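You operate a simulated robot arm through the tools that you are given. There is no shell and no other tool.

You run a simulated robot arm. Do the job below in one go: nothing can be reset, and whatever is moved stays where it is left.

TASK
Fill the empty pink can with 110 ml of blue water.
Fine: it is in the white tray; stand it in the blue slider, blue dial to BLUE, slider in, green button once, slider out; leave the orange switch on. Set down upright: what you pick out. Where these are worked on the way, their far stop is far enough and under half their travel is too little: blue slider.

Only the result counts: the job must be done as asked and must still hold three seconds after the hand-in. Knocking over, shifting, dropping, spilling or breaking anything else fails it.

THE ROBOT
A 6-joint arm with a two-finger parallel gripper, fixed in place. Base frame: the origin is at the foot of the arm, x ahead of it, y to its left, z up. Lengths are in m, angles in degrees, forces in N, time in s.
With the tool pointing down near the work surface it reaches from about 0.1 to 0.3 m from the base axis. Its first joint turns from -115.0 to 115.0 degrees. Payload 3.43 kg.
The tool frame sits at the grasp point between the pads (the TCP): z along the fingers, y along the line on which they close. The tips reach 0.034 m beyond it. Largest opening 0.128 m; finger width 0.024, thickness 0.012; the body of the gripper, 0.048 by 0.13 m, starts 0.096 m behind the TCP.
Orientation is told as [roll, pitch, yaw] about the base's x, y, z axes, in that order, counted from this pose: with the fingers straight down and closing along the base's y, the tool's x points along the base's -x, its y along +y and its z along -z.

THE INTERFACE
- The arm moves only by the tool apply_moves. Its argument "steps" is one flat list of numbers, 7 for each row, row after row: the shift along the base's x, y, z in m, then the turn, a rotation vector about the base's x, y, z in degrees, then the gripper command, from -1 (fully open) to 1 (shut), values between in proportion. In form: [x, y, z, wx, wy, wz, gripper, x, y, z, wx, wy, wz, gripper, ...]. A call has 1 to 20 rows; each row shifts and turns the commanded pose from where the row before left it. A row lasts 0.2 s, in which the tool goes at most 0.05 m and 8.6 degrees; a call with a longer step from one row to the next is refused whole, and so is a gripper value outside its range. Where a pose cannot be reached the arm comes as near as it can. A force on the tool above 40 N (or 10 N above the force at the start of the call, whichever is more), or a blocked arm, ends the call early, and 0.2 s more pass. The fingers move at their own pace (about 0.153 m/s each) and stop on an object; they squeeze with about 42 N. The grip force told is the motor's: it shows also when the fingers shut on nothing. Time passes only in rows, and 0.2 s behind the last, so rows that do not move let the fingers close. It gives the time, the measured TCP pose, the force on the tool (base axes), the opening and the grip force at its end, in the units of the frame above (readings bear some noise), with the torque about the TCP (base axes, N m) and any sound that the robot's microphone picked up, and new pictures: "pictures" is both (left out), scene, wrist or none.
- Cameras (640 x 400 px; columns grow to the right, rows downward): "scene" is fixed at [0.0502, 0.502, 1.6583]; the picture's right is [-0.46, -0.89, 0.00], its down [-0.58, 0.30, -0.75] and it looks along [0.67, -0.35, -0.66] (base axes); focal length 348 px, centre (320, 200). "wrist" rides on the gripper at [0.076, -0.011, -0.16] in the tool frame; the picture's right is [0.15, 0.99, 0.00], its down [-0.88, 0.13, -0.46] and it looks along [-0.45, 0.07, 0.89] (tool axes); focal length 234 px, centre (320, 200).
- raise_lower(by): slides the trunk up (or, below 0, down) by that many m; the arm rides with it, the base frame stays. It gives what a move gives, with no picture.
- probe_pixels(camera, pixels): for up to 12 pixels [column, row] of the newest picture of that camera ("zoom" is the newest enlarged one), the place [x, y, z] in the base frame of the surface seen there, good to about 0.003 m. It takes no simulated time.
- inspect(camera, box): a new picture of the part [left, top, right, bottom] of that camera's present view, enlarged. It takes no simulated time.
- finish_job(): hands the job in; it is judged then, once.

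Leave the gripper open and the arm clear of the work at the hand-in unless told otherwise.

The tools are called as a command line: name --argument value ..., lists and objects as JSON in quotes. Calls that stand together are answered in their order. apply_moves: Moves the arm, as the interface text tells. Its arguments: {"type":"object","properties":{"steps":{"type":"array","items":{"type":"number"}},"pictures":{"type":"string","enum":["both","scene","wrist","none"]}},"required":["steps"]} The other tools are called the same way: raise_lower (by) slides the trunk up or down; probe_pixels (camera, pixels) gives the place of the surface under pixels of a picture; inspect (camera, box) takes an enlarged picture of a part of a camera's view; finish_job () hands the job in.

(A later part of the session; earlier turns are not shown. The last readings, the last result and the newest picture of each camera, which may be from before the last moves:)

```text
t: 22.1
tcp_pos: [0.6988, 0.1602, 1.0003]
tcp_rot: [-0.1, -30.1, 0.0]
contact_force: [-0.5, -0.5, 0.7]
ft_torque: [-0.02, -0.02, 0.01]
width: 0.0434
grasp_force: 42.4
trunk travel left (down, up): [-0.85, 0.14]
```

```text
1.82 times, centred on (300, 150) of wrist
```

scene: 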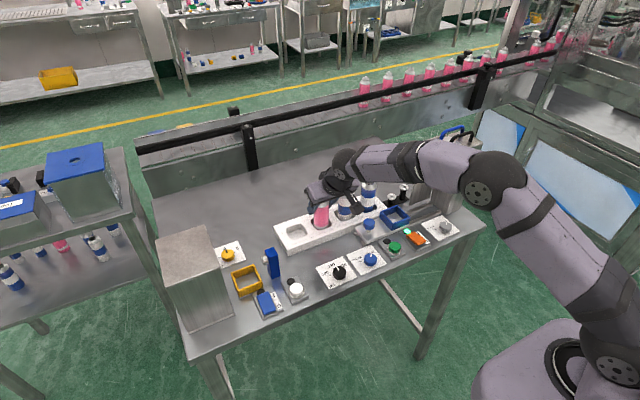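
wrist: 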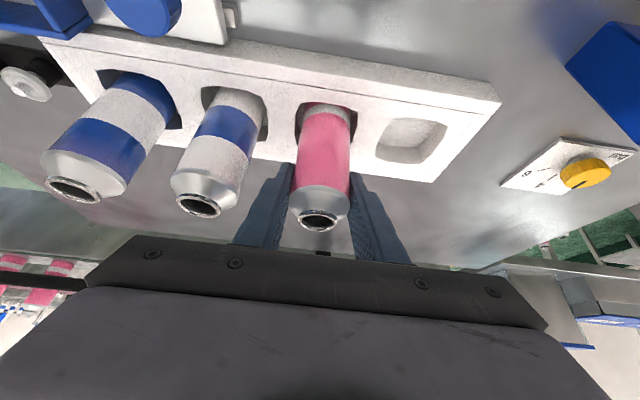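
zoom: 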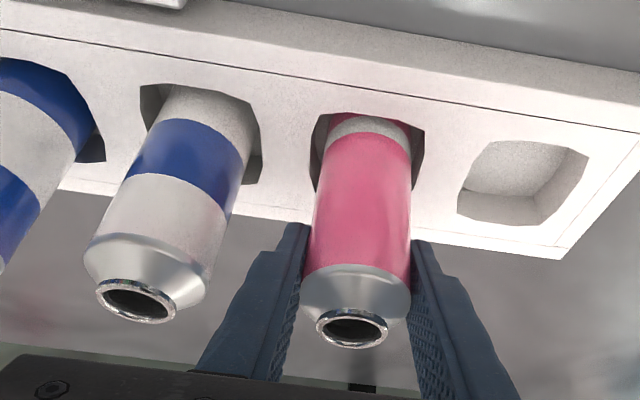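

The can is held (width 0.043, 42 N). I lift straight up 0.12 m.

apply_moves --steps '[0, 0, 0.015, 0, 0, 0, 1, 0, 0, 0.02, 0, 0, 0, 1, 0, 0, 0.025, 0, 0, 0, 1, 0, 0, 0.03, 0, 0, 0, 1, 0, 0, 0.03, 0, 0, 0, 1, 0, 0, 0, 0, 0, 0, 1]'

inspect --camera "scene" --box '[290, 100, 490, 250]'

```text
t: 23.5
tcp_pos: [0.6991, 0.1618, 1.1184]
tcp_rot: [0.0, -30.0, 0.0]
contact_force: [-0.8, 0.2, 0.0]
ft_torque: [0.01, -0.02, 0.0]
width: 0.0434
grasp_force: 42.2
trunk travel left (down, up): [-0.85, 0.14]
```

scene: 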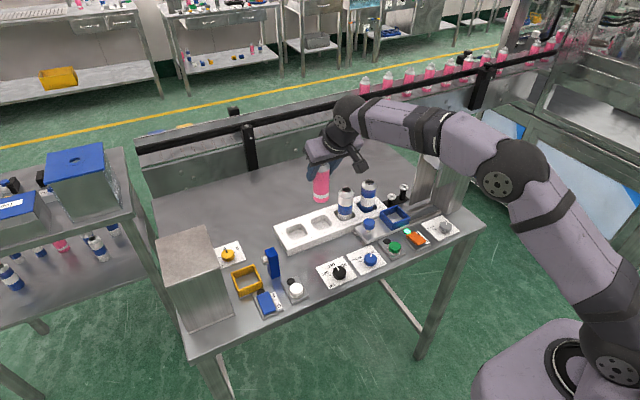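
wrist: 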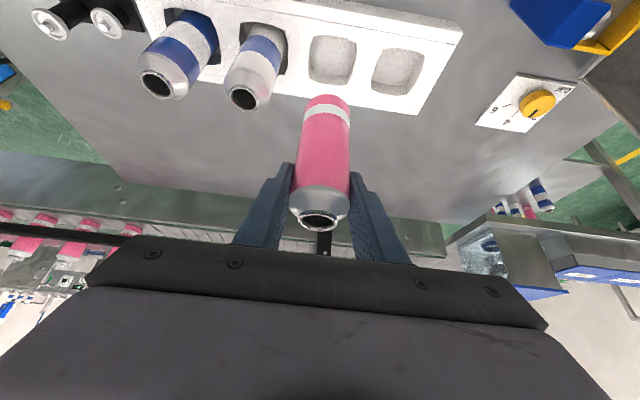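

```text
2.67 times, centred on (390, 175) of scene
```

zoom: 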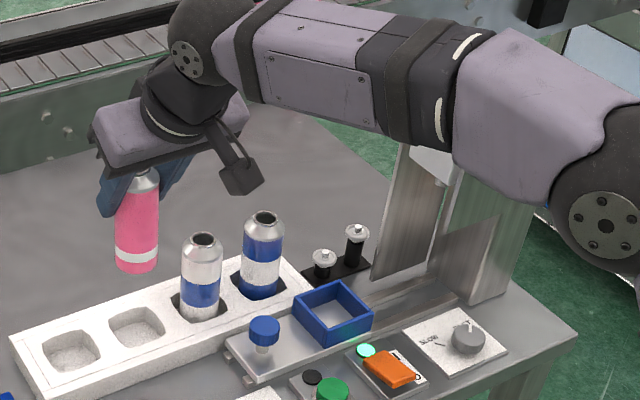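

The can hangs upright, bottom at about TCP-0.093. I move back to x≈0.61, then along -y to the holder at y≈-0.04, staying at this height (can bottom ~1.025, above everything on the way).

apply_moves --steps '[-0.022, 0, 0, 0, 0, 0, 1, -0.022, 0, 0, 0, 0, 0, 1, -0.022, 0, 0, 0, 0, 0, 1, -0.022, 0, 0, 0, 0, 0, 1, 0, -0.025, 0, 0, 0, 0, 1, 0, -0.025, 0, 0, 0, 0, 1, 0, -0.025, 0, 0, 0, 0, 1, 0, -0.025, 0, 0, 0, 0, 1, 0, -0.025, 0, 0, 0, 0, 1, 0, -0.025, 0, 0, 0, 0, 1, 0, -0.025, 0, 0, 0, 0, 1, 0, -0.025, 0, 0, 0, 0, 1, 0, 0, 0, 0, 0, 0, 1]'

inspect --camera "wrist" --box '[200, 40, 440, 240]'

inspect --camera "scene" --box '[340, 110, 490, 250]'

```text
t: 26.3
tcp_pos: [0.6124, -0.0386, 1.1218]
tcp_rot: [0.0, -30.0, 0.0]
contact_force: [0.6, 0.5, -0.1]
ft_torque: [0.04, -0.02, 0.01]
width: 0.0434
grasp_force: 41.8
trunk travel left (down, up): [-0.85, 0.14]
```

scene: 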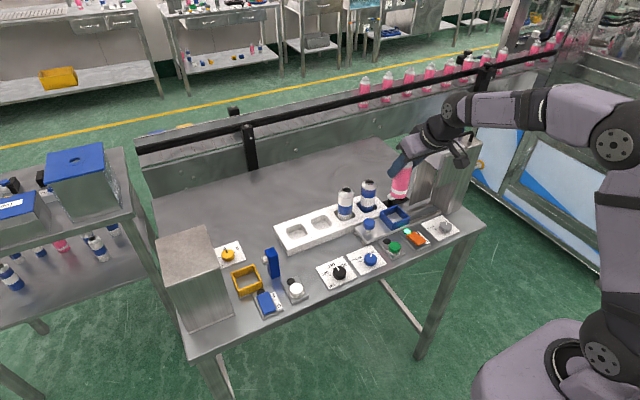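
wrist: 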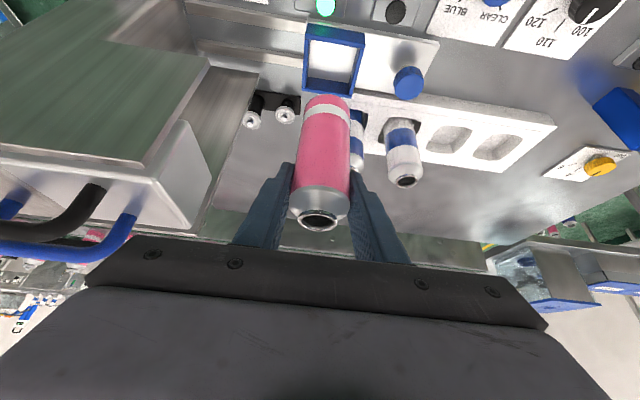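

```text
2.00 times, centred on (320, 140) of wrist
```

zoom: 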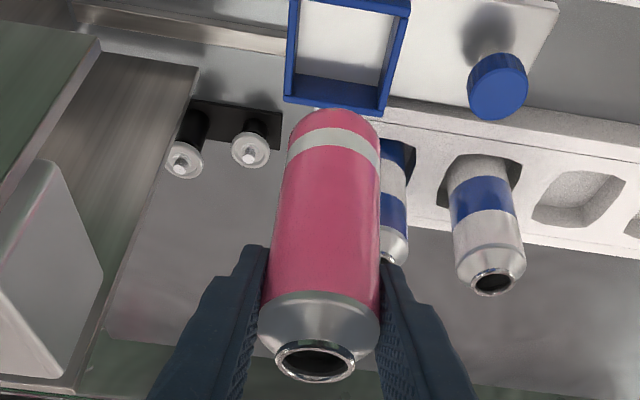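

```text
2.86 times, centred on (415, 180) of scene
```

zoom: 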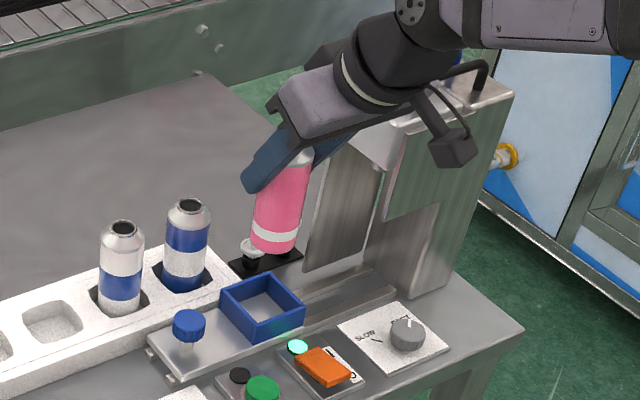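

The can hangs near the holder. I zoom on the holder in the wrist view to get its centre and inner size precisely.

inspect --camera "wrist" --box '[280, 10, 440, 110]'

```text
4.00 times, centred on (360, 60) of wrist
```

zoom: 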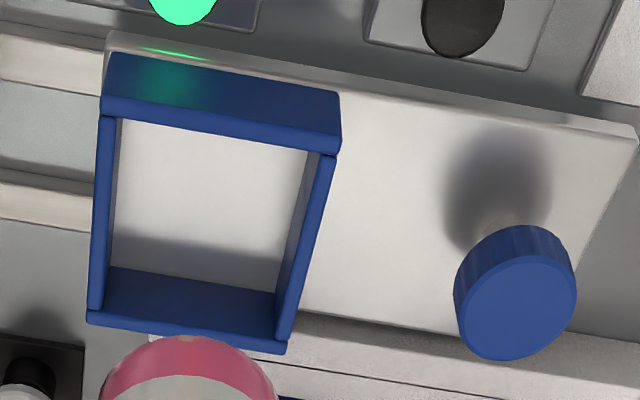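

probe_pixels --camera "zoom" --pixels '[[105, 105], [333, 140], [92, 315], [283, 346], [215, 133], [190, 325], [98, 200], [315, 230], [200, 200], [130, 255], [290, 180], [513, 300]]'

probe_pixels --camera "zoom" --pixels '[[120, 125], [303, 155], [113, 262], [275, 290], [325, 225], [305, 235], [108, 210], [94, 210], [216, 143], [188, 319], [400, 200], [600, 140]]'

```text
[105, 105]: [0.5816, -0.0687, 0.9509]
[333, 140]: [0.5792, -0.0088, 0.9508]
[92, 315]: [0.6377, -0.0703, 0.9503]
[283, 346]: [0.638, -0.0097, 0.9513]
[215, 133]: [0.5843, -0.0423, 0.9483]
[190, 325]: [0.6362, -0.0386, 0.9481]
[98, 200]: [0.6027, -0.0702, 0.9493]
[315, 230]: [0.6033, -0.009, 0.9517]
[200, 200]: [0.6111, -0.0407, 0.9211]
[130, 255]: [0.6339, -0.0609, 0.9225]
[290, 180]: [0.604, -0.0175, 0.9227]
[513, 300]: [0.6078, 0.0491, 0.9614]
```

```text
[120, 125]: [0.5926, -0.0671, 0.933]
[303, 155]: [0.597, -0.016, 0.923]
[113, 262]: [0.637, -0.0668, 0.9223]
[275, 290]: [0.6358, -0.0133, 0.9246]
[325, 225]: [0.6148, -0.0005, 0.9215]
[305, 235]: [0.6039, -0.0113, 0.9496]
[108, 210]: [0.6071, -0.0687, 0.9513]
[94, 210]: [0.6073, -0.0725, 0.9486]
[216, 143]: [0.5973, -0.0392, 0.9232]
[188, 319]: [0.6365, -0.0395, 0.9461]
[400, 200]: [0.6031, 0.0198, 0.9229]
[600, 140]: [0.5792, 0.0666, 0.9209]
```

Holder centre ≈ (0.609, -0.0395), floor z≈0.9225, rim 0.951, inner about 0.052 m. I also probe the held can's rim and side to find its centre relative to the tool.

probe_pixels --camera "wrist" --pixels '[[298, 221], [337, 220], [318, 212], [318, 230], [305, 228], [331, 228], [320, 205], [322, 150], [325, 112], [296, 200], [347, 200], [325, 98]]'

```text
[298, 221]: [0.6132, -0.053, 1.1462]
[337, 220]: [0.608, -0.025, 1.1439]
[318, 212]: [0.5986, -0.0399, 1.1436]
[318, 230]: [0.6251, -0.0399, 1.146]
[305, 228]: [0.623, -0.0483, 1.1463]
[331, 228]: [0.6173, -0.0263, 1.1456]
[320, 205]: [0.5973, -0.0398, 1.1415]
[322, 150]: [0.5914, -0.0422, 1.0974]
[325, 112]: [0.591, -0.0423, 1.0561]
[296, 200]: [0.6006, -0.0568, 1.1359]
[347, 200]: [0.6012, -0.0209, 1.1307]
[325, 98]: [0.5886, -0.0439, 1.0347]
```

Can centre ≈ (0.612, -0.0395); it must go to x≈0.609. I shift -0.003 in x and descend 0.063 m so the bottom is just above the rim, then check.

apply_moves --steps '[-0.003, 0, -0.013, 0, 0, 0, 1, 0, 0, -0.015, 0, 0, 0, 1, 0, 0, -0.015, 0, 0, 0, 1, 0, 0, -0.02, 0, 0, 0, 1, 0, 0, 0, 0, 0, 0, 1]'

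inspect --camera "wrist" --box '[240, 40, 400, 240]'

inspect --camera "scene" --box '[360, 150, 450, 240]'

```text
t: 27.5
tcp_pos: [0.6091, -0.039, 1.0591]
tcp_rot: [-0.1, -30.0, 0.0]
contact_force: [-1.1, -0.1, 0.1]
ft_torque: [0.01, 0.0, 0.0]
width: 0.0432
grasp_force: 42.1
trunk travel left (down, up): [-0.85, 0.14]
```

scene: 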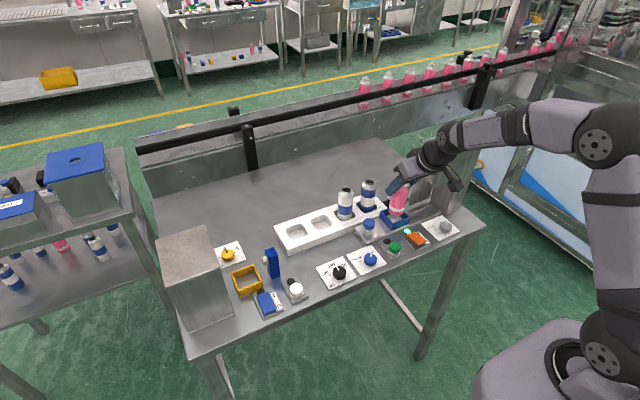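
wrist: 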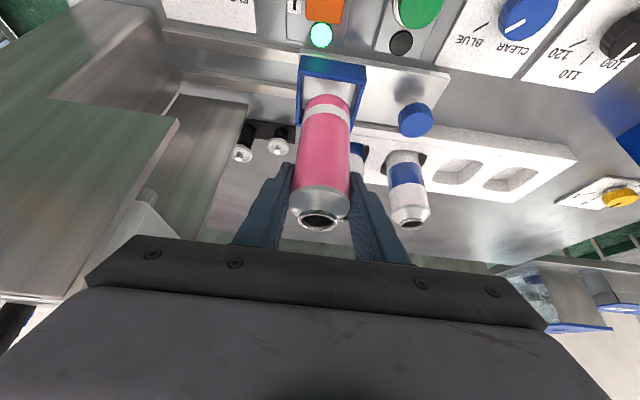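

```text
2.00 times, centred on (320, 140) of wrist
```

zoom: 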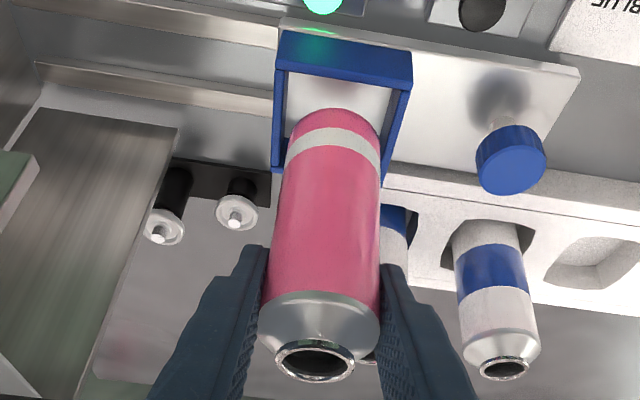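

```text
4.44 times, centred on (405, 195) of scene
```

zoom: 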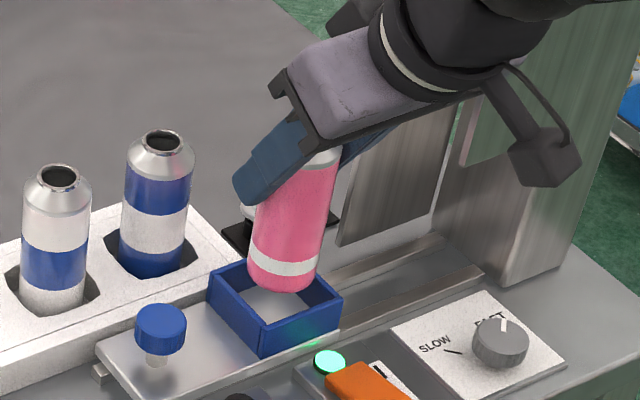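

Bottom is just above the rim and inside its outline. I probe the can's bottom edge in the scene zoom to know its height.

probe_pixels --camera "zoom" --pixels '[[280, 288], [265, 284], [298, 288], [285, 270], [290, 220], [252, 270], [318, 270], [240, 268], [268, 335], [330, 300]]'

```text
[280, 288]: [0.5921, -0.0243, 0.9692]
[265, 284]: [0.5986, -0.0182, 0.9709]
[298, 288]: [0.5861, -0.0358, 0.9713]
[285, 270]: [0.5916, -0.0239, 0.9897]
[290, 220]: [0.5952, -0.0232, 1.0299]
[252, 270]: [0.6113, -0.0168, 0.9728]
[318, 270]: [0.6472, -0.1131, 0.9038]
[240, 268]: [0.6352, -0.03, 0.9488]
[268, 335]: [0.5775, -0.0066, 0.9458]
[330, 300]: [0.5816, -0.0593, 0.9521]
```

Can bottom is at z≈0.968, i.e. TCP-0.091. I descend 0.036 m to leave about 8 mm, keeping it centred.

apply_moves --steps '[0, 0, -0.012, 0, 0, 0, 1, 0, 0, -0.012, 0, 0, 0, 1, 0, 0, -0.012, 0, 0, 0, 1, 0, 0, 0, 0, 0, 0, 1]'

inspect --camera "scene" --box '[360, 150, 450, 240]'

```text
t: 28.5
tcp_pos: [0.6088, -0.0423, 1.0225]
tcp_rot: [0.0, -29.9, 0.0]
contact_force: [0.2, 0.2, 0.1]
ft_torque: [-0.01, 0.04, -0.01]
width: 0.0433
grasp_force: 42.2
trunk travel left (down, up): [-0.85, 0.14]
```

scene: 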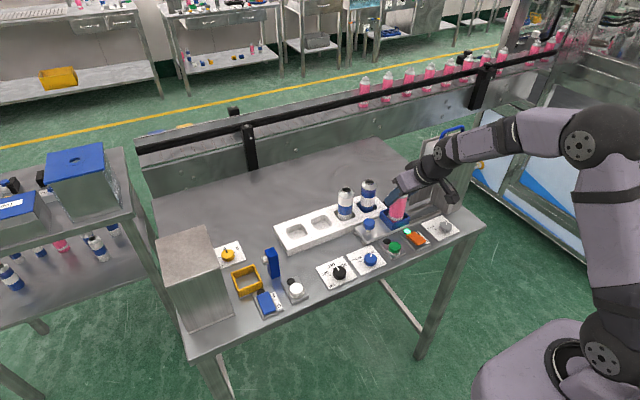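
wrist: 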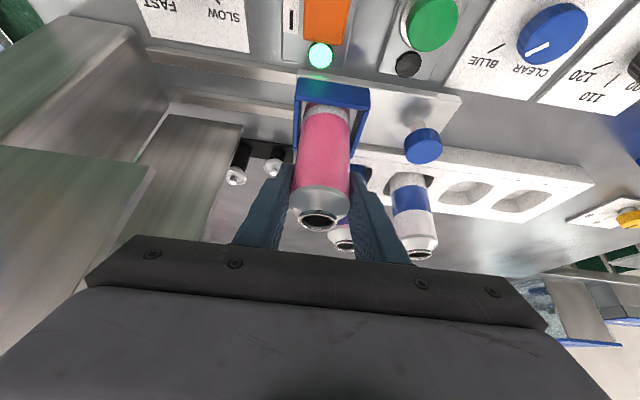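

```text
4.44 times, centred on (405, 195) of scene
```

zoom: 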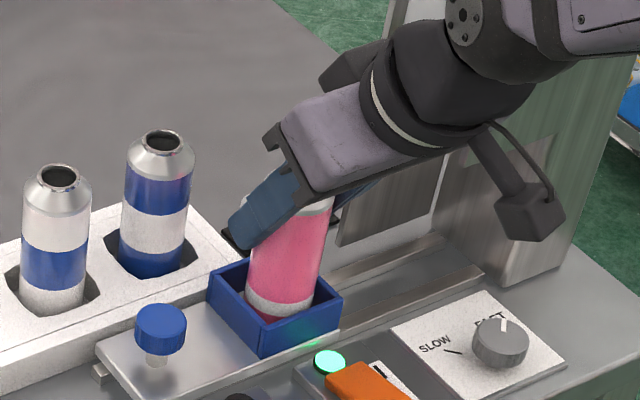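

The can is inside the holder without touching the walls. I lower in 2-3 mm steps, watching the force.

apply_moves --steps '[0, 0, -0.003, 0, 0, 0, 1, 0, 0, -0.003, 0, 0, 0, 1, 0, 0, 0, 0, 0, 0, 1]' --pictures "none"

```text
t: 29.3
tcp_pos: [0.608, -0.0428, 1.0171]
tcp_rot: [0.0, -30.1, -0.1]
contact_force: [1.0, 0.6, 3.4]
ft_torque: [0.12, 0.02, 0.0]
width: 0.0435
grasp_force: 42.1
trunk travel left (down, up): [-0.85, 0.14]
```

An upward force of 3.4 N shows that the bottom has just touched. One more millimetre, then I check.

apply_moves --steps '[0, 0, -0.001, 0, 0, 0, 1, 0, 0, 0, 0, 0, 0, 1]' --pictures "wrist"

inspect --camera "wrist" --box '[260, 60, 400, 240]'

```text
t: 29.9
tcp_pos: [0.6079, -0.0403, 1.0167]
tcp_rot: [-0.1, -30.1, 0.2]
contact_force: [-0.8, -2.6, 8.4]
ft_torque: [-0.24, 0.06, 0.03]
width: 0.0436
grasp_force: 41.8
trunk travel left (down, up): [-0.85, 0.14]
```

wrist: 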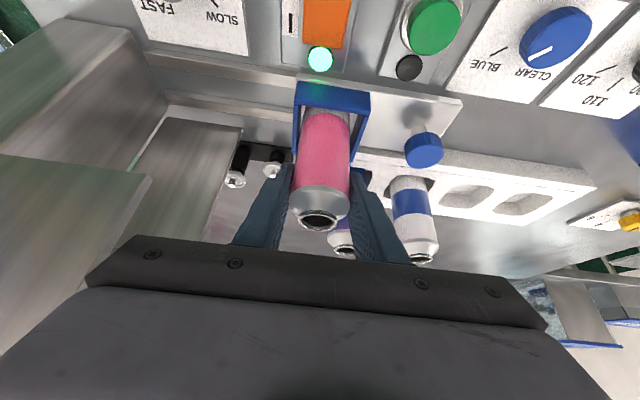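

```text
2.22 times, centred on (330, 150) of wrist
```

zoom: 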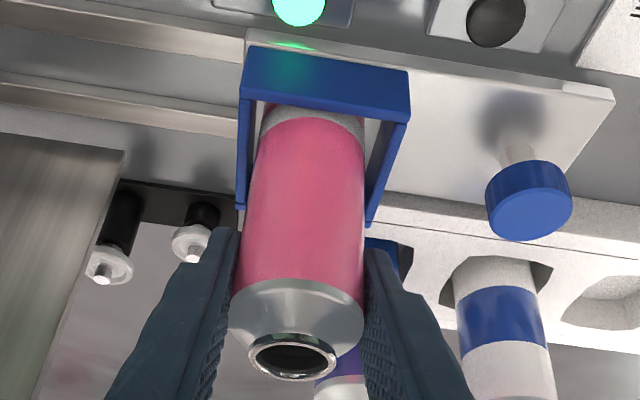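

The can stands on the holder floor (8 N). I open to 0.07 m and lift straight up.

apply_moves --steps '[0, 0, 0, 0, 0, 0, 0.2, 0, 0, 0, 0, 0, 0, 0, 0, 0, 0, 0, 0, 0, -0.1, 0, 0, 0.01, 0, 0, 0, -0.1, 0, 0, 0.03, 0, 0, 0, -0.1, 0, 0, 0.04, 0, 0, 0, -0.1, 0, 0, 0.02, 0, 0, 0, -0.1]'

inspect --camera "wrist" --box '[200, 20, 440, 220]'

inspect --camera "scene" --box '[360, 150, 450, 240]'

```text
t: 31.5
tcp_pos: [0.6059, -0.0411, 1.1161]
tcp_rot: [0.1, -30.1, 0.0]
contact_force: [-0.2, -0.6, 0.0]
ft_torque: [-0.02, 0.0, -0.01]
width: 0.0704
grasp_force: 0.0
trunk travel left (down, up): [-0.85, 0.14]
```

scene: 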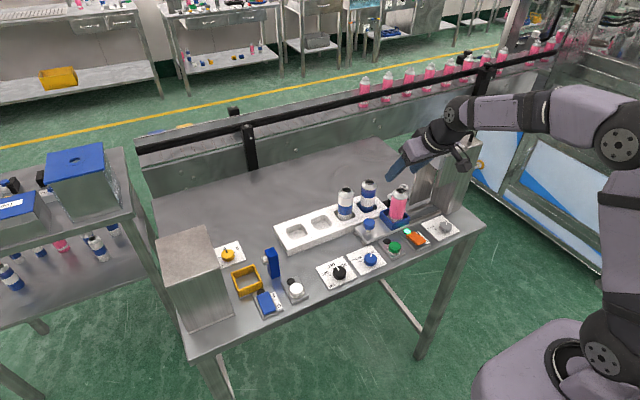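
wrist: 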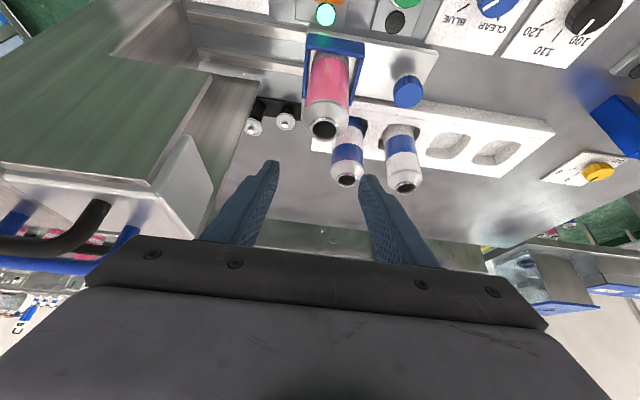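

```text
2.00 times, centred on (320, 120) of wrist
```

zoom: 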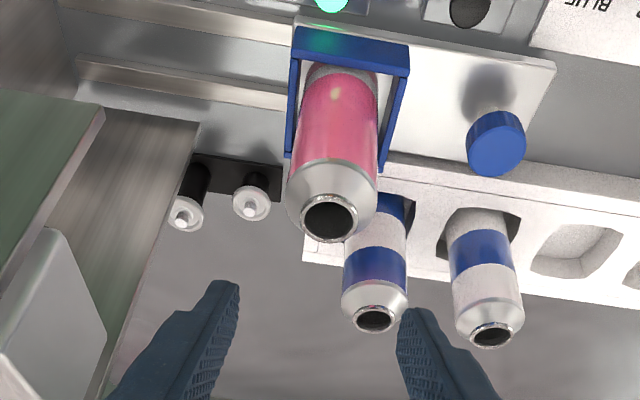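

```text
4.44 times, centred on (405, 195) of scene
```

zoom: 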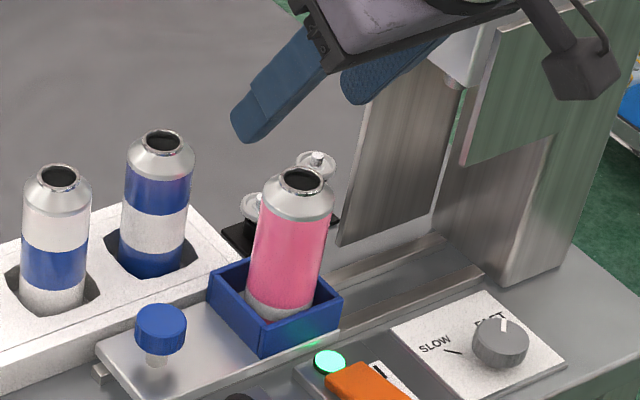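

The can stands upright in the holder. Next is the slider knob; I probe the knob (162,322), the plate, and the housing edges in this zoom.

probe_pixels --camera "zoom" --pixels '[[162, 310], [162, 322], [137, 325], [188, 325], [162, 345], [157, 360], [105, 345], [300, 180], [340, 240], [460, 160], [380, 95], [500, 285]]'

inspect --camera "wrist" --box '[360, 30, 460, 120]'

```text
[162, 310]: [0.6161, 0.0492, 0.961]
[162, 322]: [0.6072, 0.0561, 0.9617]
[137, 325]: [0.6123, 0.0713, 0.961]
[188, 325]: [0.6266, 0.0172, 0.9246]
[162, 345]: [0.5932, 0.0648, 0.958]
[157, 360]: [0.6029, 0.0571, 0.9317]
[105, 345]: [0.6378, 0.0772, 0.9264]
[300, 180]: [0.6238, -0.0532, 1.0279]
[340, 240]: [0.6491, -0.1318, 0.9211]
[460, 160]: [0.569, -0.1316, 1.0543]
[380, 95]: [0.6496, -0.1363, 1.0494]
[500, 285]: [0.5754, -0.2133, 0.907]
```

```text
4.44 times, centred on (410, 75) of wrist
```

zoom: 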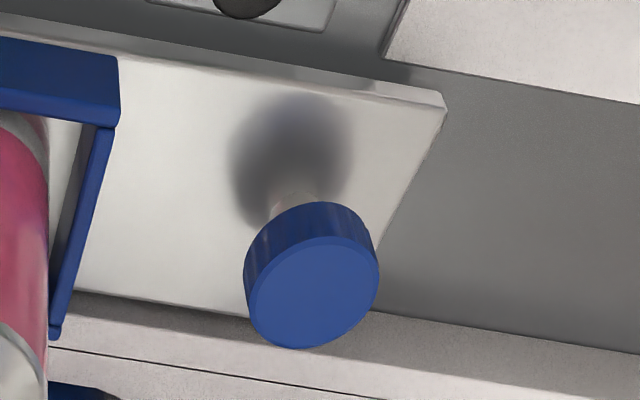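

probe_pixels --camera "zoom" --pixels '[[313, 293], [255, 310], [372, 270], [310, 243], [315, 342], [250, 240], [310, 215], [300, 195], [438, 100], [392, 250], [200, 290], [100, 80]]'

```text
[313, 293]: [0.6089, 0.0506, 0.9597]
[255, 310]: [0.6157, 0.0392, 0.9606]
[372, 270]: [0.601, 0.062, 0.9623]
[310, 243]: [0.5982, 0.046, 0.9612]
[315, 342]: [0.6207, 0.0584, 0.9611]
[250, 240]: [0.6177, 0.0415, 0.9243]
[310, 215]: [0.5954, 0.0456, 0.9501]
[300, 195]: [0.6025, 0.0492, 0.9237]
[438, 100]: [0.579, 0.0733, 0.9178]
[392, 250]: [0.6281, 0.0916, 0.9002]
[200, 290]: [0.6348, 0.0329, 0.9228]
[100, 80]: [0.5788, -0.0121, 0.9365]
```

Knob centre ≈ (0.609, 0.052), radius ~0.0135, head top 0.961. I move +y away from the housing, then yaw -45° so the wrist lies on the +y side, staying at z≈1.11.

apply_moves --steps '[0, 0.025, 0, 0, 0, 0, 0.06, 0, 0.025, 0, 0, 0, 0, 0.06, 0, 0.025, 0, 0, 0, 0, 0.06, -0.004, 0.025, 0, 0, 0, 0, 0.06, 0, 0, 0, 0, 0, -7.5, 0.06, 0, 0, 0, 0, 0, -7.5, 0.06, 0, 0, 0, 0, 0, -7.5, 0.06, 0, 0, 0, 0, 0, -7.5, 0.06, 0, 0, 0, 0, 0, -7.5, 0.06, 0, 0, 0, 0, 0, -7.5, 0.06, 0, 0, -0.03, 0, 0, 0, 0.06, 0, 0, -0.03, 0, 0, 0, 0.06, 0, 0, 0, 0, 0, 0, 0.06]'

inspect --camera "wrist" --box '[200, 40, 440, 240]'

inspect --camera "scene" --box '[330, 150, 450, 250]'

```text
t: 34.3
tcp_pos: [0.6018, 0.0608, 1.0564]
tcp_rot: [0.0, -30.0, -44.9]
contact_force: [0.0, -0.1, -0.1]
ft_torque: [0.03, -0.03, -0.01]
width: 0.0604
grasp_force: 0.0
trunk travel left (down, up): [-0.85, 0.14]
```

scene: 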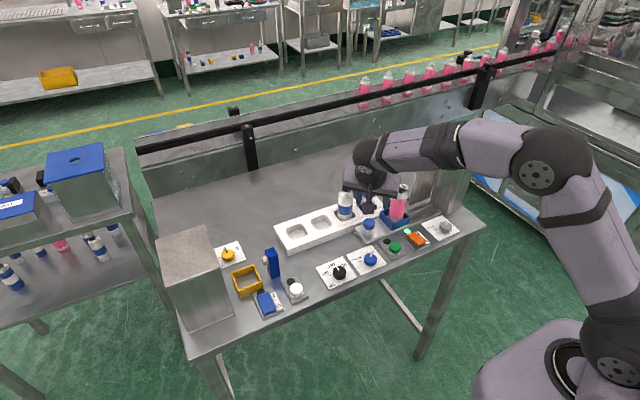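
wrist: 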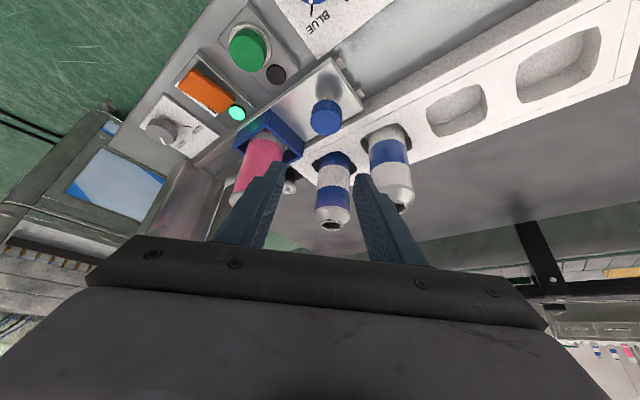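

```text
2.00 times, centred on (320, 140) of wrist
```

zoom: 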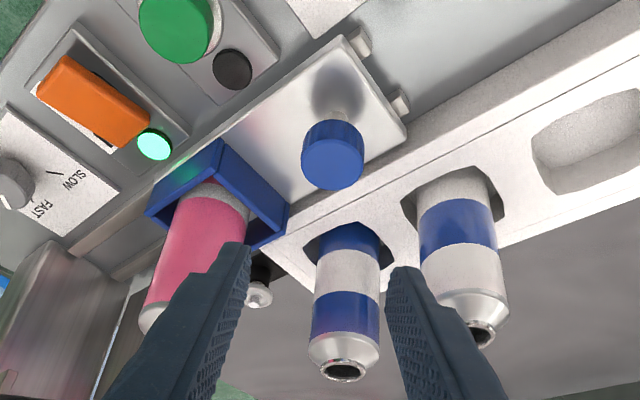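

```text
4.00 times, centred on (390, 200) of scene
```

zoom: 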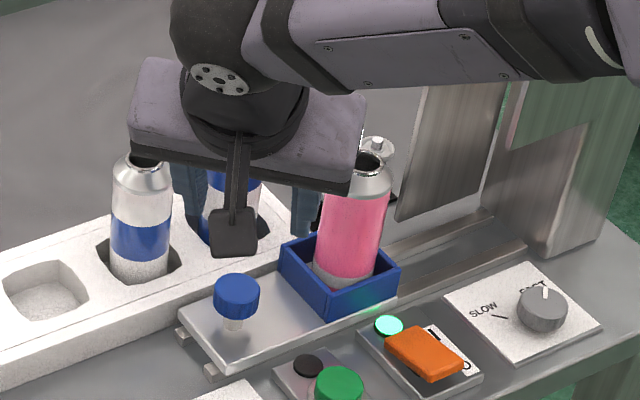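

The fingers are lined up with the knob (expected at (324,122), seen at ~(326,120)). I descend to z≈0.971 with the fingers straddling the knob.

apply_moves --steps '[0.001, 0, -0.025, 0, 0, 0, 0.06, 0, 0, -0.025, 0, 0, 0, 0.06, 0, 0, -0.02, 0, 0, 0, 0.06, 0, 0, -0.015, 0, 0, 0, 0.06, 0, 0, 0, 0, 0, 0, 0.06]'

inspect --camera "wrist" --box '[200, 40, 440, 240]'

inspect --camera "scene" --box '[330, 150, 450, 250]'

```text
t: 35.5
tcp_pos: [0.6065, 0.0592, 0.9696]
tcp_rot: [0.0, -30.0, -45.0]
contact_force: [0.0, 0.0, -0.2]
ft_torque: [0.03, -0.03, -0.01]
width: 0.0607
grasp_force: 0.0
trunk travel left (down, up): [-0.85, 0.14]
```

scene: 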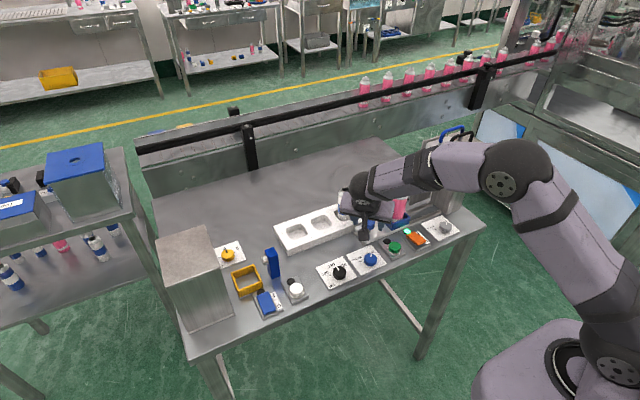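
wrist: 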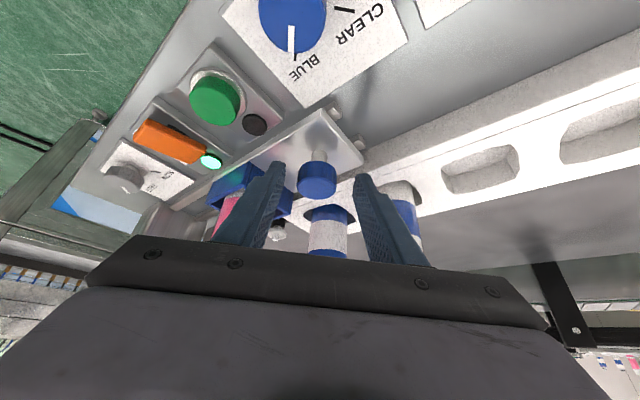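

```text
2.00 times, centred on (320, 140) of wrist
```

zoom: 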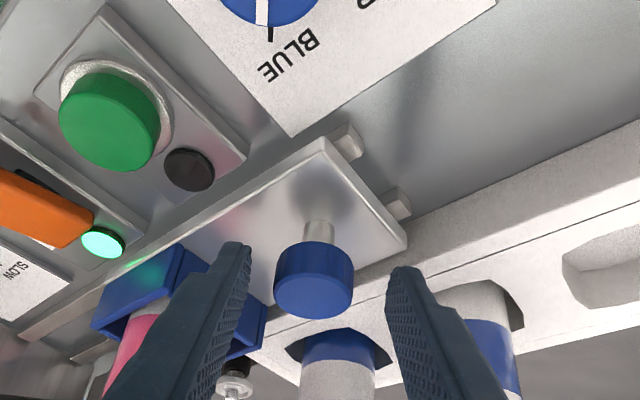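

```text
4.00 times, centred on (390, 200) of scene
```

zoom: 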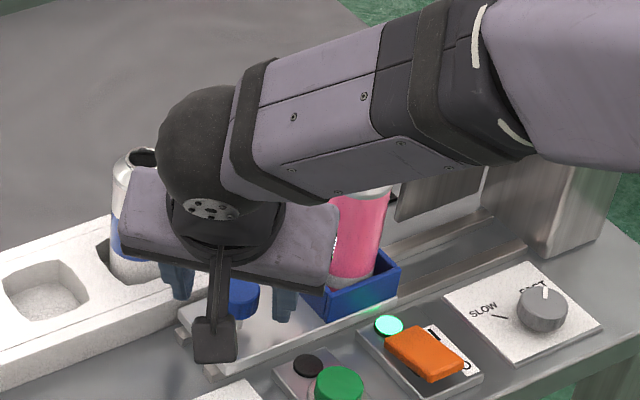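

The knob lies between the fingertips and nothing is touched (zero force). I close on it.

apply_moves --steps '[0, 0, 0, 0, 0, 0, 0.4, 0, 0, 0, 0, 0, 0, 0.6, 0, 0, 0, 0, 0, 0, 1, 0, 0, 0, 0, 0, 0, 1]'

inspect --camera "wrist" --box '[200, 40, 440, 240]'

```text
t: 36.5
tcp_pos: [0.6036, 0.0581, 0.9695]
tcp_rot: [-0.3, -29.9, -45.0]
contact_force: [-7.7, -9.4, -4.1]
ft_torque: [-0.6, -0.11, -0.08]
width: 0.0314
grasp_force: 45.9
trunk travel left (down, up): [-0.85, 0.14]
```

scene: 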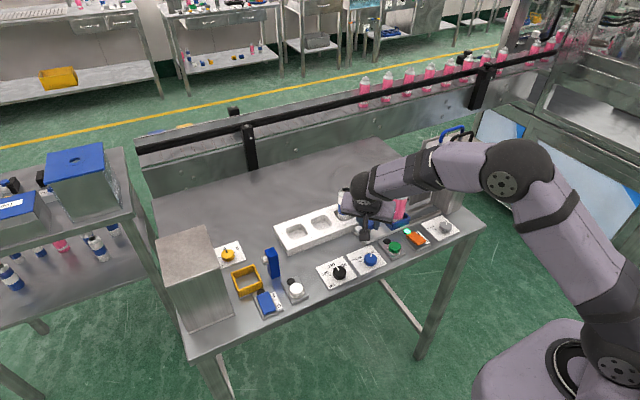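
wrist: 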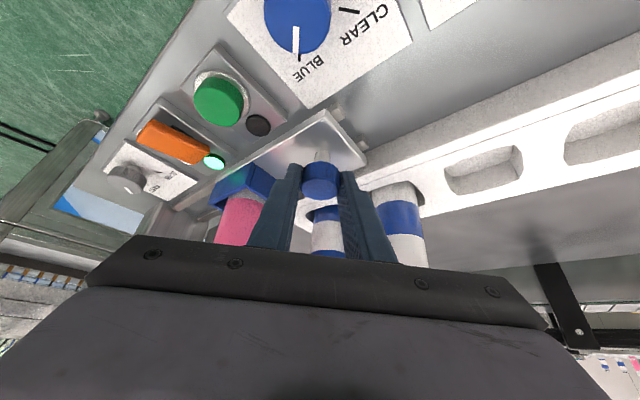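

```text
2.00 times, centred on (320, 140) of wrist
```

zoom: 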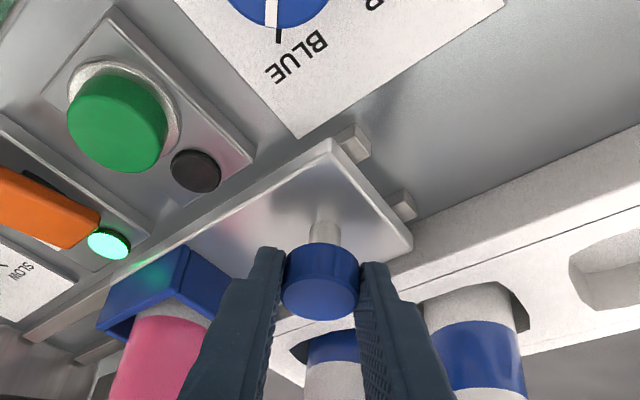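

The knob is gripped (width 0.031). I push the slider slowly in -y, 0.06 m first.

apply_moves --steps '[-0.001, -0.004, 0, 0, 0, 0, 1, 0, -0.008, 0, 0, 0, 0, 1, 0, -0.012, 0, 0, 0, 0, 1, 0, -0.012, 0, 0, 0, 0, 1, 0, -0.012, 0, 0, 0, 0, 1, 0, -0.008, 0, 0, 0, 0, 1, 0, -0.004, 0, 0, 0, 0, 1]'

inspect --camera "scene" --box '[350, 130, 480, 250]'

```text
t: 38.1
tcp_pos: [0.6044, -0.0021, 0.9707]
tcp_rot: [-0.3, -29.8, -44.8]
contact_force: [-5.4, 0.5, -21.8]
ft_torque: [0.97, 0.61, 0.26]
width: 0.031
grasp_force: 45.0
trunk travel left (down, up): [-0.85, 0.14]
```

scene: 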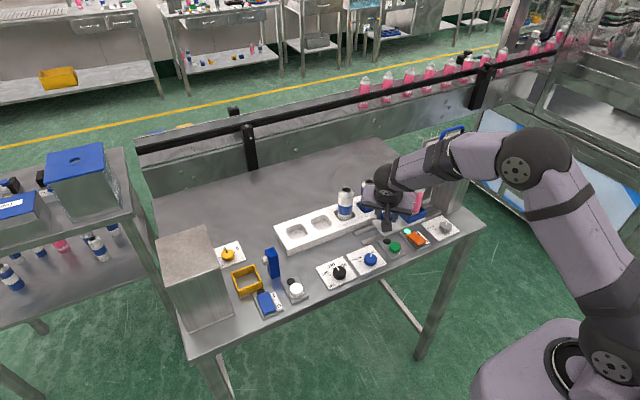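
wrist: 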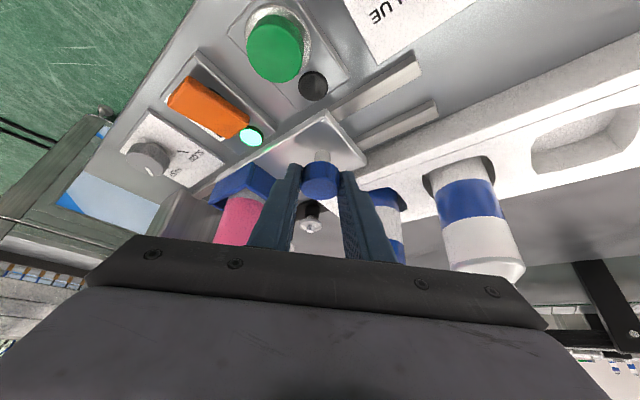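

```text
3.33 times, centred on (415, 190) of scene
```

zoom: 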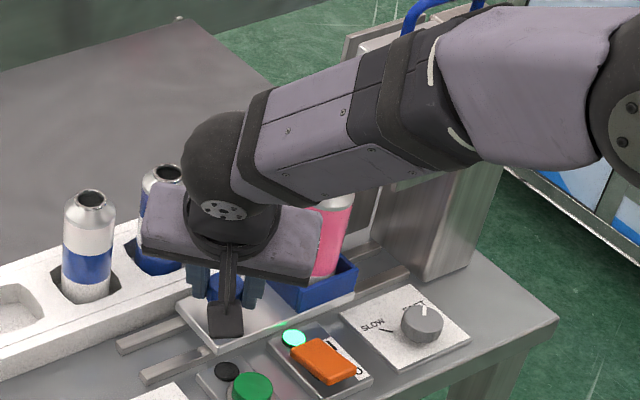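

The slider moved 0.06 m with the can upright. A downward pull of 22 N shows the tool is commanded slightly high, so I ease 1 mm down and push another 0.03 m.

apply_moves --steps '[0, 0, -0.001, 0, 0, 0, 1, 0, -0.004, 0, 0, 0, 0, 1, 0, -0.008, 0, 0, 0, 0, 1, 0, -0.008, 0, 0, 0, 0, 1, 0, -0.006, 0, 0, 0, 0, 1, 0, -0.004, 0, 0, 0, 0, 1]'

inspect --camera "scene" --box '[350, 130, 480, 250]'

```text
t: 39.5
tcp_pos: [0.6037, -0.0312, 0.9691]
tcp_rot: [0.0, -30.0, -45.0]
contact_force: [-10.1, 0.6, -7.5]
ft_torque: [0.74, 0.94, 0.15]
width: 0.0314
grasp_force: 45.7
trunk travel left (down, up): [-0.85, 0.14]
```

scene: 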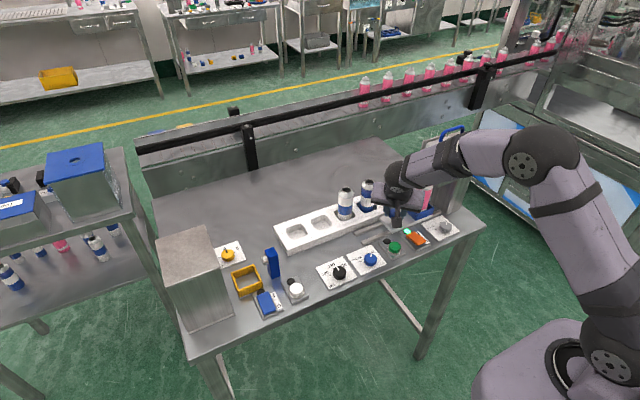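
wrist: 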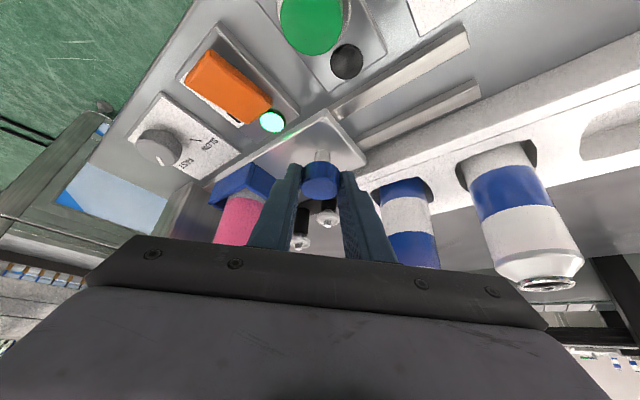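

```text
3.33 times, centred on (415, 190) of scene
```

zoom: 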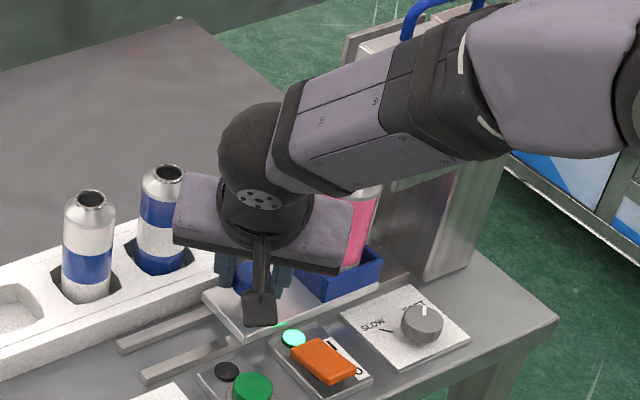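

Knob is now at y≈-0.04 and all is steady. I continue another 0.03 m, slightly correcting x and z.

apply_moves --steps '[-0.0008, 0, -0.0004, 0, 0, 0, 1, 0, -0.004, 0, 0, 0, 0, 1, 0, -0.008, 0, 0, 0, 0, 1, 0, -0.008, 0, 0, 0, 0, 1, 0, -0.006, 0, 0, 0, 0, 1, 0, -0.004, 0, 0, 0, 0, 1]'

inspect --camera "scene" --box '[350, 130, 480, 250]'

```text
t: 40.9
tcp_pos: [0.6038, -0.0601, 0.9698]
tcp_rot: [0.1, -30.2, -45.0]
contact_force: [0.5, -1.1, -2.6]
ft_torque: [0.29, 0.31, 0.23]
width: 0.0314
grasp_force: 44.8
trunk travel left (down, up): [-0.85, 0.14]
```

scene: 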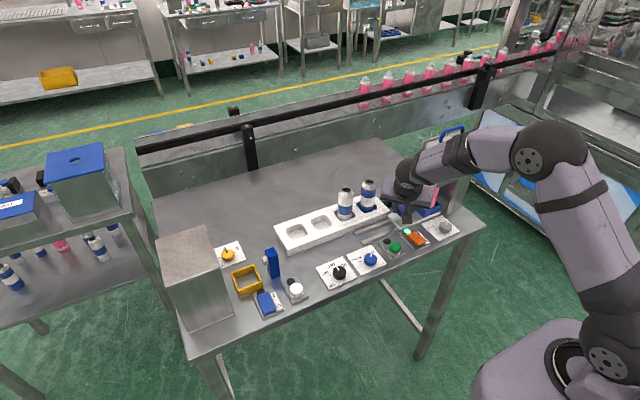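
wrist: 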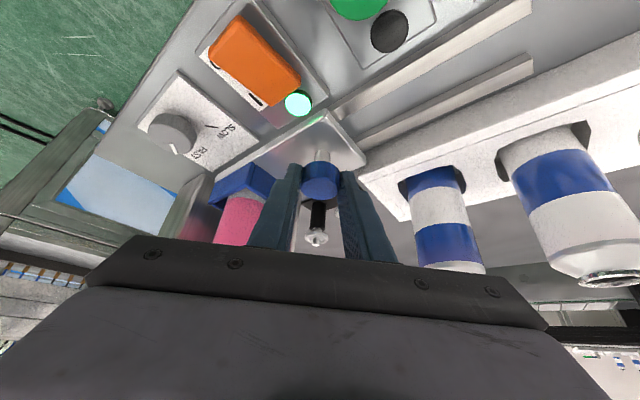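

```text
3.33 times, centred on (415, 190) of scene
```

zoom: 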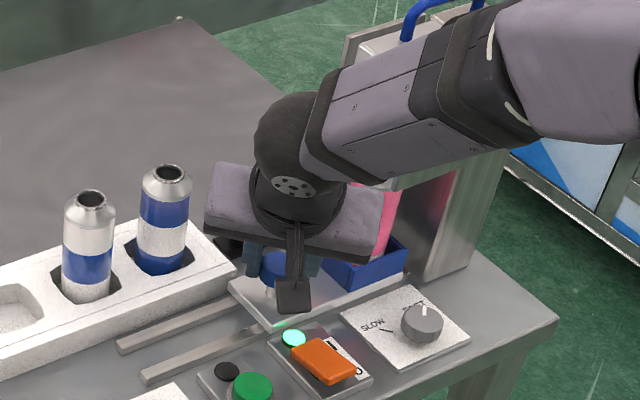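

0.12 m so far, with low force, no stop yet. I go on in smaller steps, 0.02 m.

apply_moves --steps '[0, -0.005, 0, 0, 0, 0, 1, 0, -0.005, 0, 0, 0, 0, 1, 0, -0.005, 0, 0, 0, 0, 1, 0, -0.005, 0, 0, 0, 0, 1, 0, 0, 0, 0, 0, 0, 1]'

inspect --camera "scene" --box '[350, 130, 480, 250]'

```text
t: 41.7
tcp_pos: [0.6045, -0.0633, 0.968]
tcp_rot: [0.9, -29.8, -44.4]
contact_force: [-6.2, 18.2, 5.6]
ft_torque: [0.4, 1.01, 0.53]
width: 0.0317
grasp_force: 44.9
trunk travel left (down, up): [-0.85, 0.14]
stopped in row 4: the force on the tool passed its limit at 42 N (the readings are from after the stop); the commanded pose is now the measured one
```

scene: 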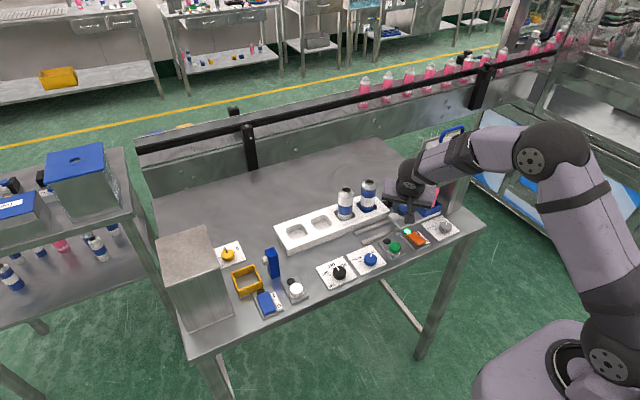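
wrist: 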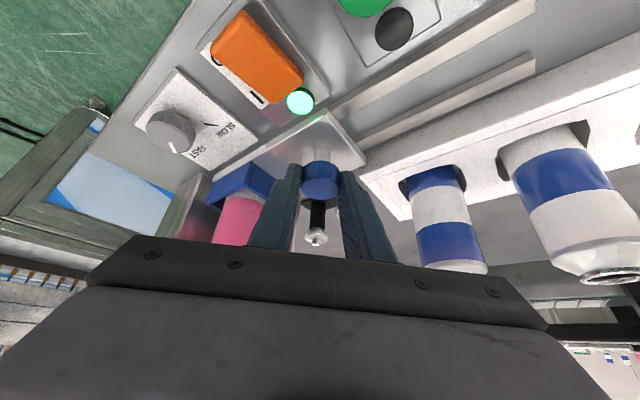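

```text
3.33 times, centred on (415, 190) of scene
```

zoom: 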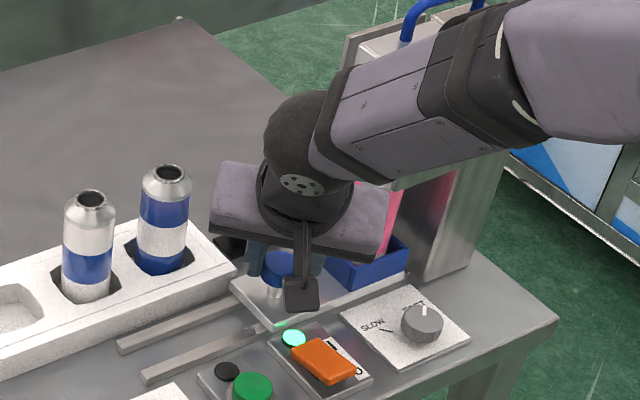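

The force limit tripped at TCP y=-0.063: about 0.123 m of travel, so the slider should be at its far stop. I open the fingers and lift, then inspect where the can stands.

apply_moves --steps '[0, 0, 0, 0, 0, 0, 0.3, 0, 0, 0, 0, 0, 0, 0.1, 0, 0, 0, 0, 0, 0, 0.1, 0, 0.005, 0.025, 0, 0, 0, 0.1, 0, 0.01, 0.03, 0, 0, 0, 0.1, 0, 0.03, 0.03, 0, 0, 0, 0.1, 0, 0.04, 0.02, 0, 0, 0, 0.1, 0, 0.04, 0, 0, 0, 0, 0.1, 0, 0, 0, 0, 0, 0, 0.1]'

inspect --camera "scene" --box '[370, 150, 480, 250]'

inspect --camera "wrist" --box '[120, 0, 400, 250]'

```text
t: 43.7
tcp_pos: [0.6047, 0.0571, 1.0732]
tcp_rot: [0.7, -29.8, -44.8]
contact_force: [-1.0, 0.1, -0.6]
ft_torque: [0.03, 0.01, 0.03]
width: 0.0575
grasp_force: 0.1
trunk travel left (down, up): [-0.85, 0.14]
```

scene: 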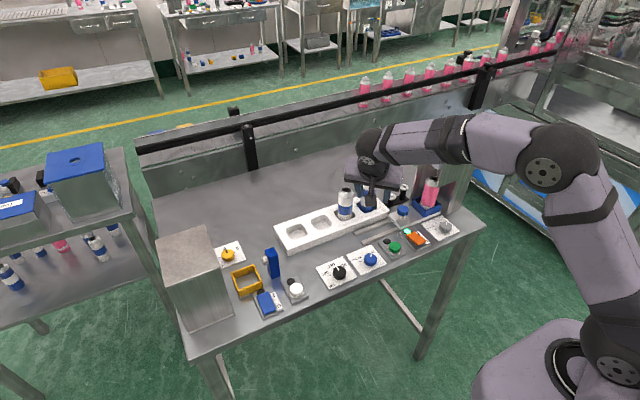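
wrist: 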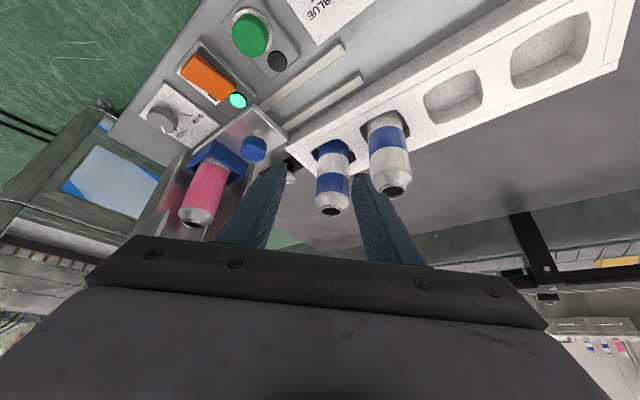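

```text
4.00 times, centred on (425, 200) of scene
```

zoom: 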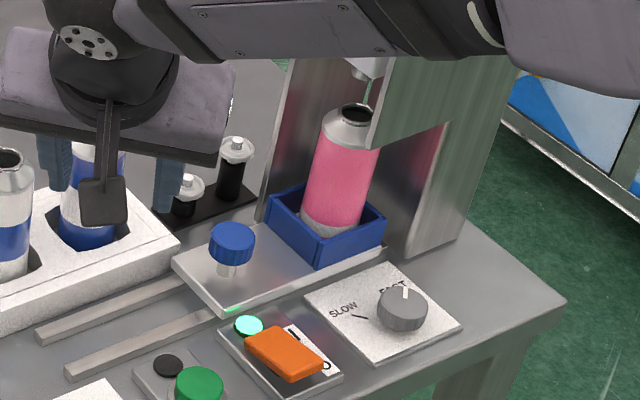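

```text
1.60 times, centred on (260, 125) of wrist
```

zoom: 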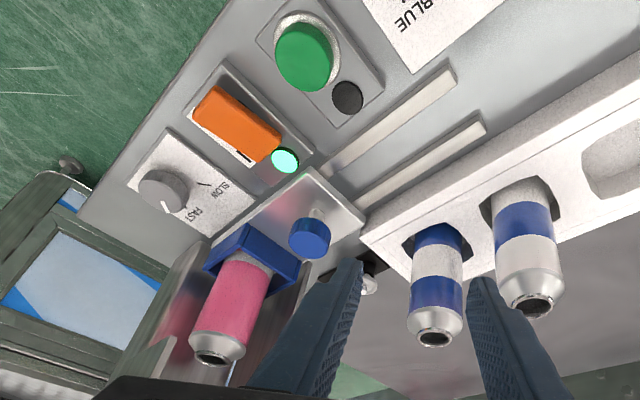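

The can stands upright under the nozzle. I zoom closer to check that nozzle and mouth line up and measure the slider's position.

inspect --camera "scene" --box '[430, 160, 478, 220]'

probe_pixels --camera "zoom" --pixels '[[320, 200]]'

probe_pixels --camera "scene" --pixels '[[403, 209], [403, 212], [431, 181], [432, 178], [430, 179], [436, 179], [423, 210], [439, 196], [462, 178]]'

```text
6.67 times, centred on (454, 190) of scene
```

zoom: 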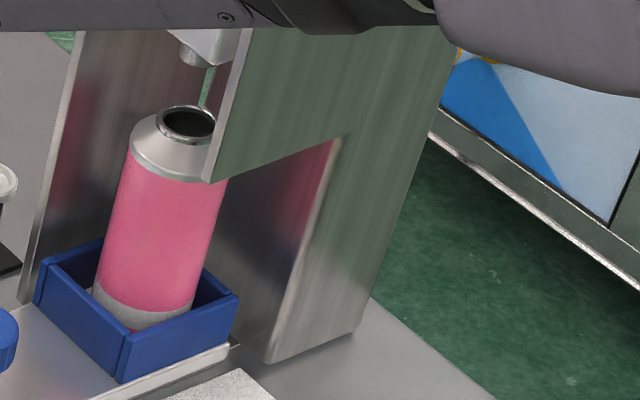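

```text
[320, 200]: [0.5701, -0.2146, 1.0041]
```

```text
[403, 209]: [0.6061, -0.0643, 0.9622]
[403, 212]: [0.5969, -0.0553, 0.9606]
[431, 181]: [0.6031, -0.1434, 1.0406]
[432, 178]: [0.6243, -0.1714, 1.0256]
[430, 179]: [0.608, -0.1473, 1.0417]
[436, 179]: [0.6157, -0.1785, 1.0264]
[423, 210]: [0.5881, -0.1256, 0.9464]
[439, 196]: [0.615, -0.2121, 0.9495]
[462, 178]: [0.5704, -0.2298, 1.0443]
```

probe_pixels --camera "zoom" --pixels '[[190, 58], [185, 50], [200, 62], [163, 125], [213, 128], [188, 106], [188, 142], [40, 298], [122, 375], [235, 298], [210, 45], [225, 345]]'

```text
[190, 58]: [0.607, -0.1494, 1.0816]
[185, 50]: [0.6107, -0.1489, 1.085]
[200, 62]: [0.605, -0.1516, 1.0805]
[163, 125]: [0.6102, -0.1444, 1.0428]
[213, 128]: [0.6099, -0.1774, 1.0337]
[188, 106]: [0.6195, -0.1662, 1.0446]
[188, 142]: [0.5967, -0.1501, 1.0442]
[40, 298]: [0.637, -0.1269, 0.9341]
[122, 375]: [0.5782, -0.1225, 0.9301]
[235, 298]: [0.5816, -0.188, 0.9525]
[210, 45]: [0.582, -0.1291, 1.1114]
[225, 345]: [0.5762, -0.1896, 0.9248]
```

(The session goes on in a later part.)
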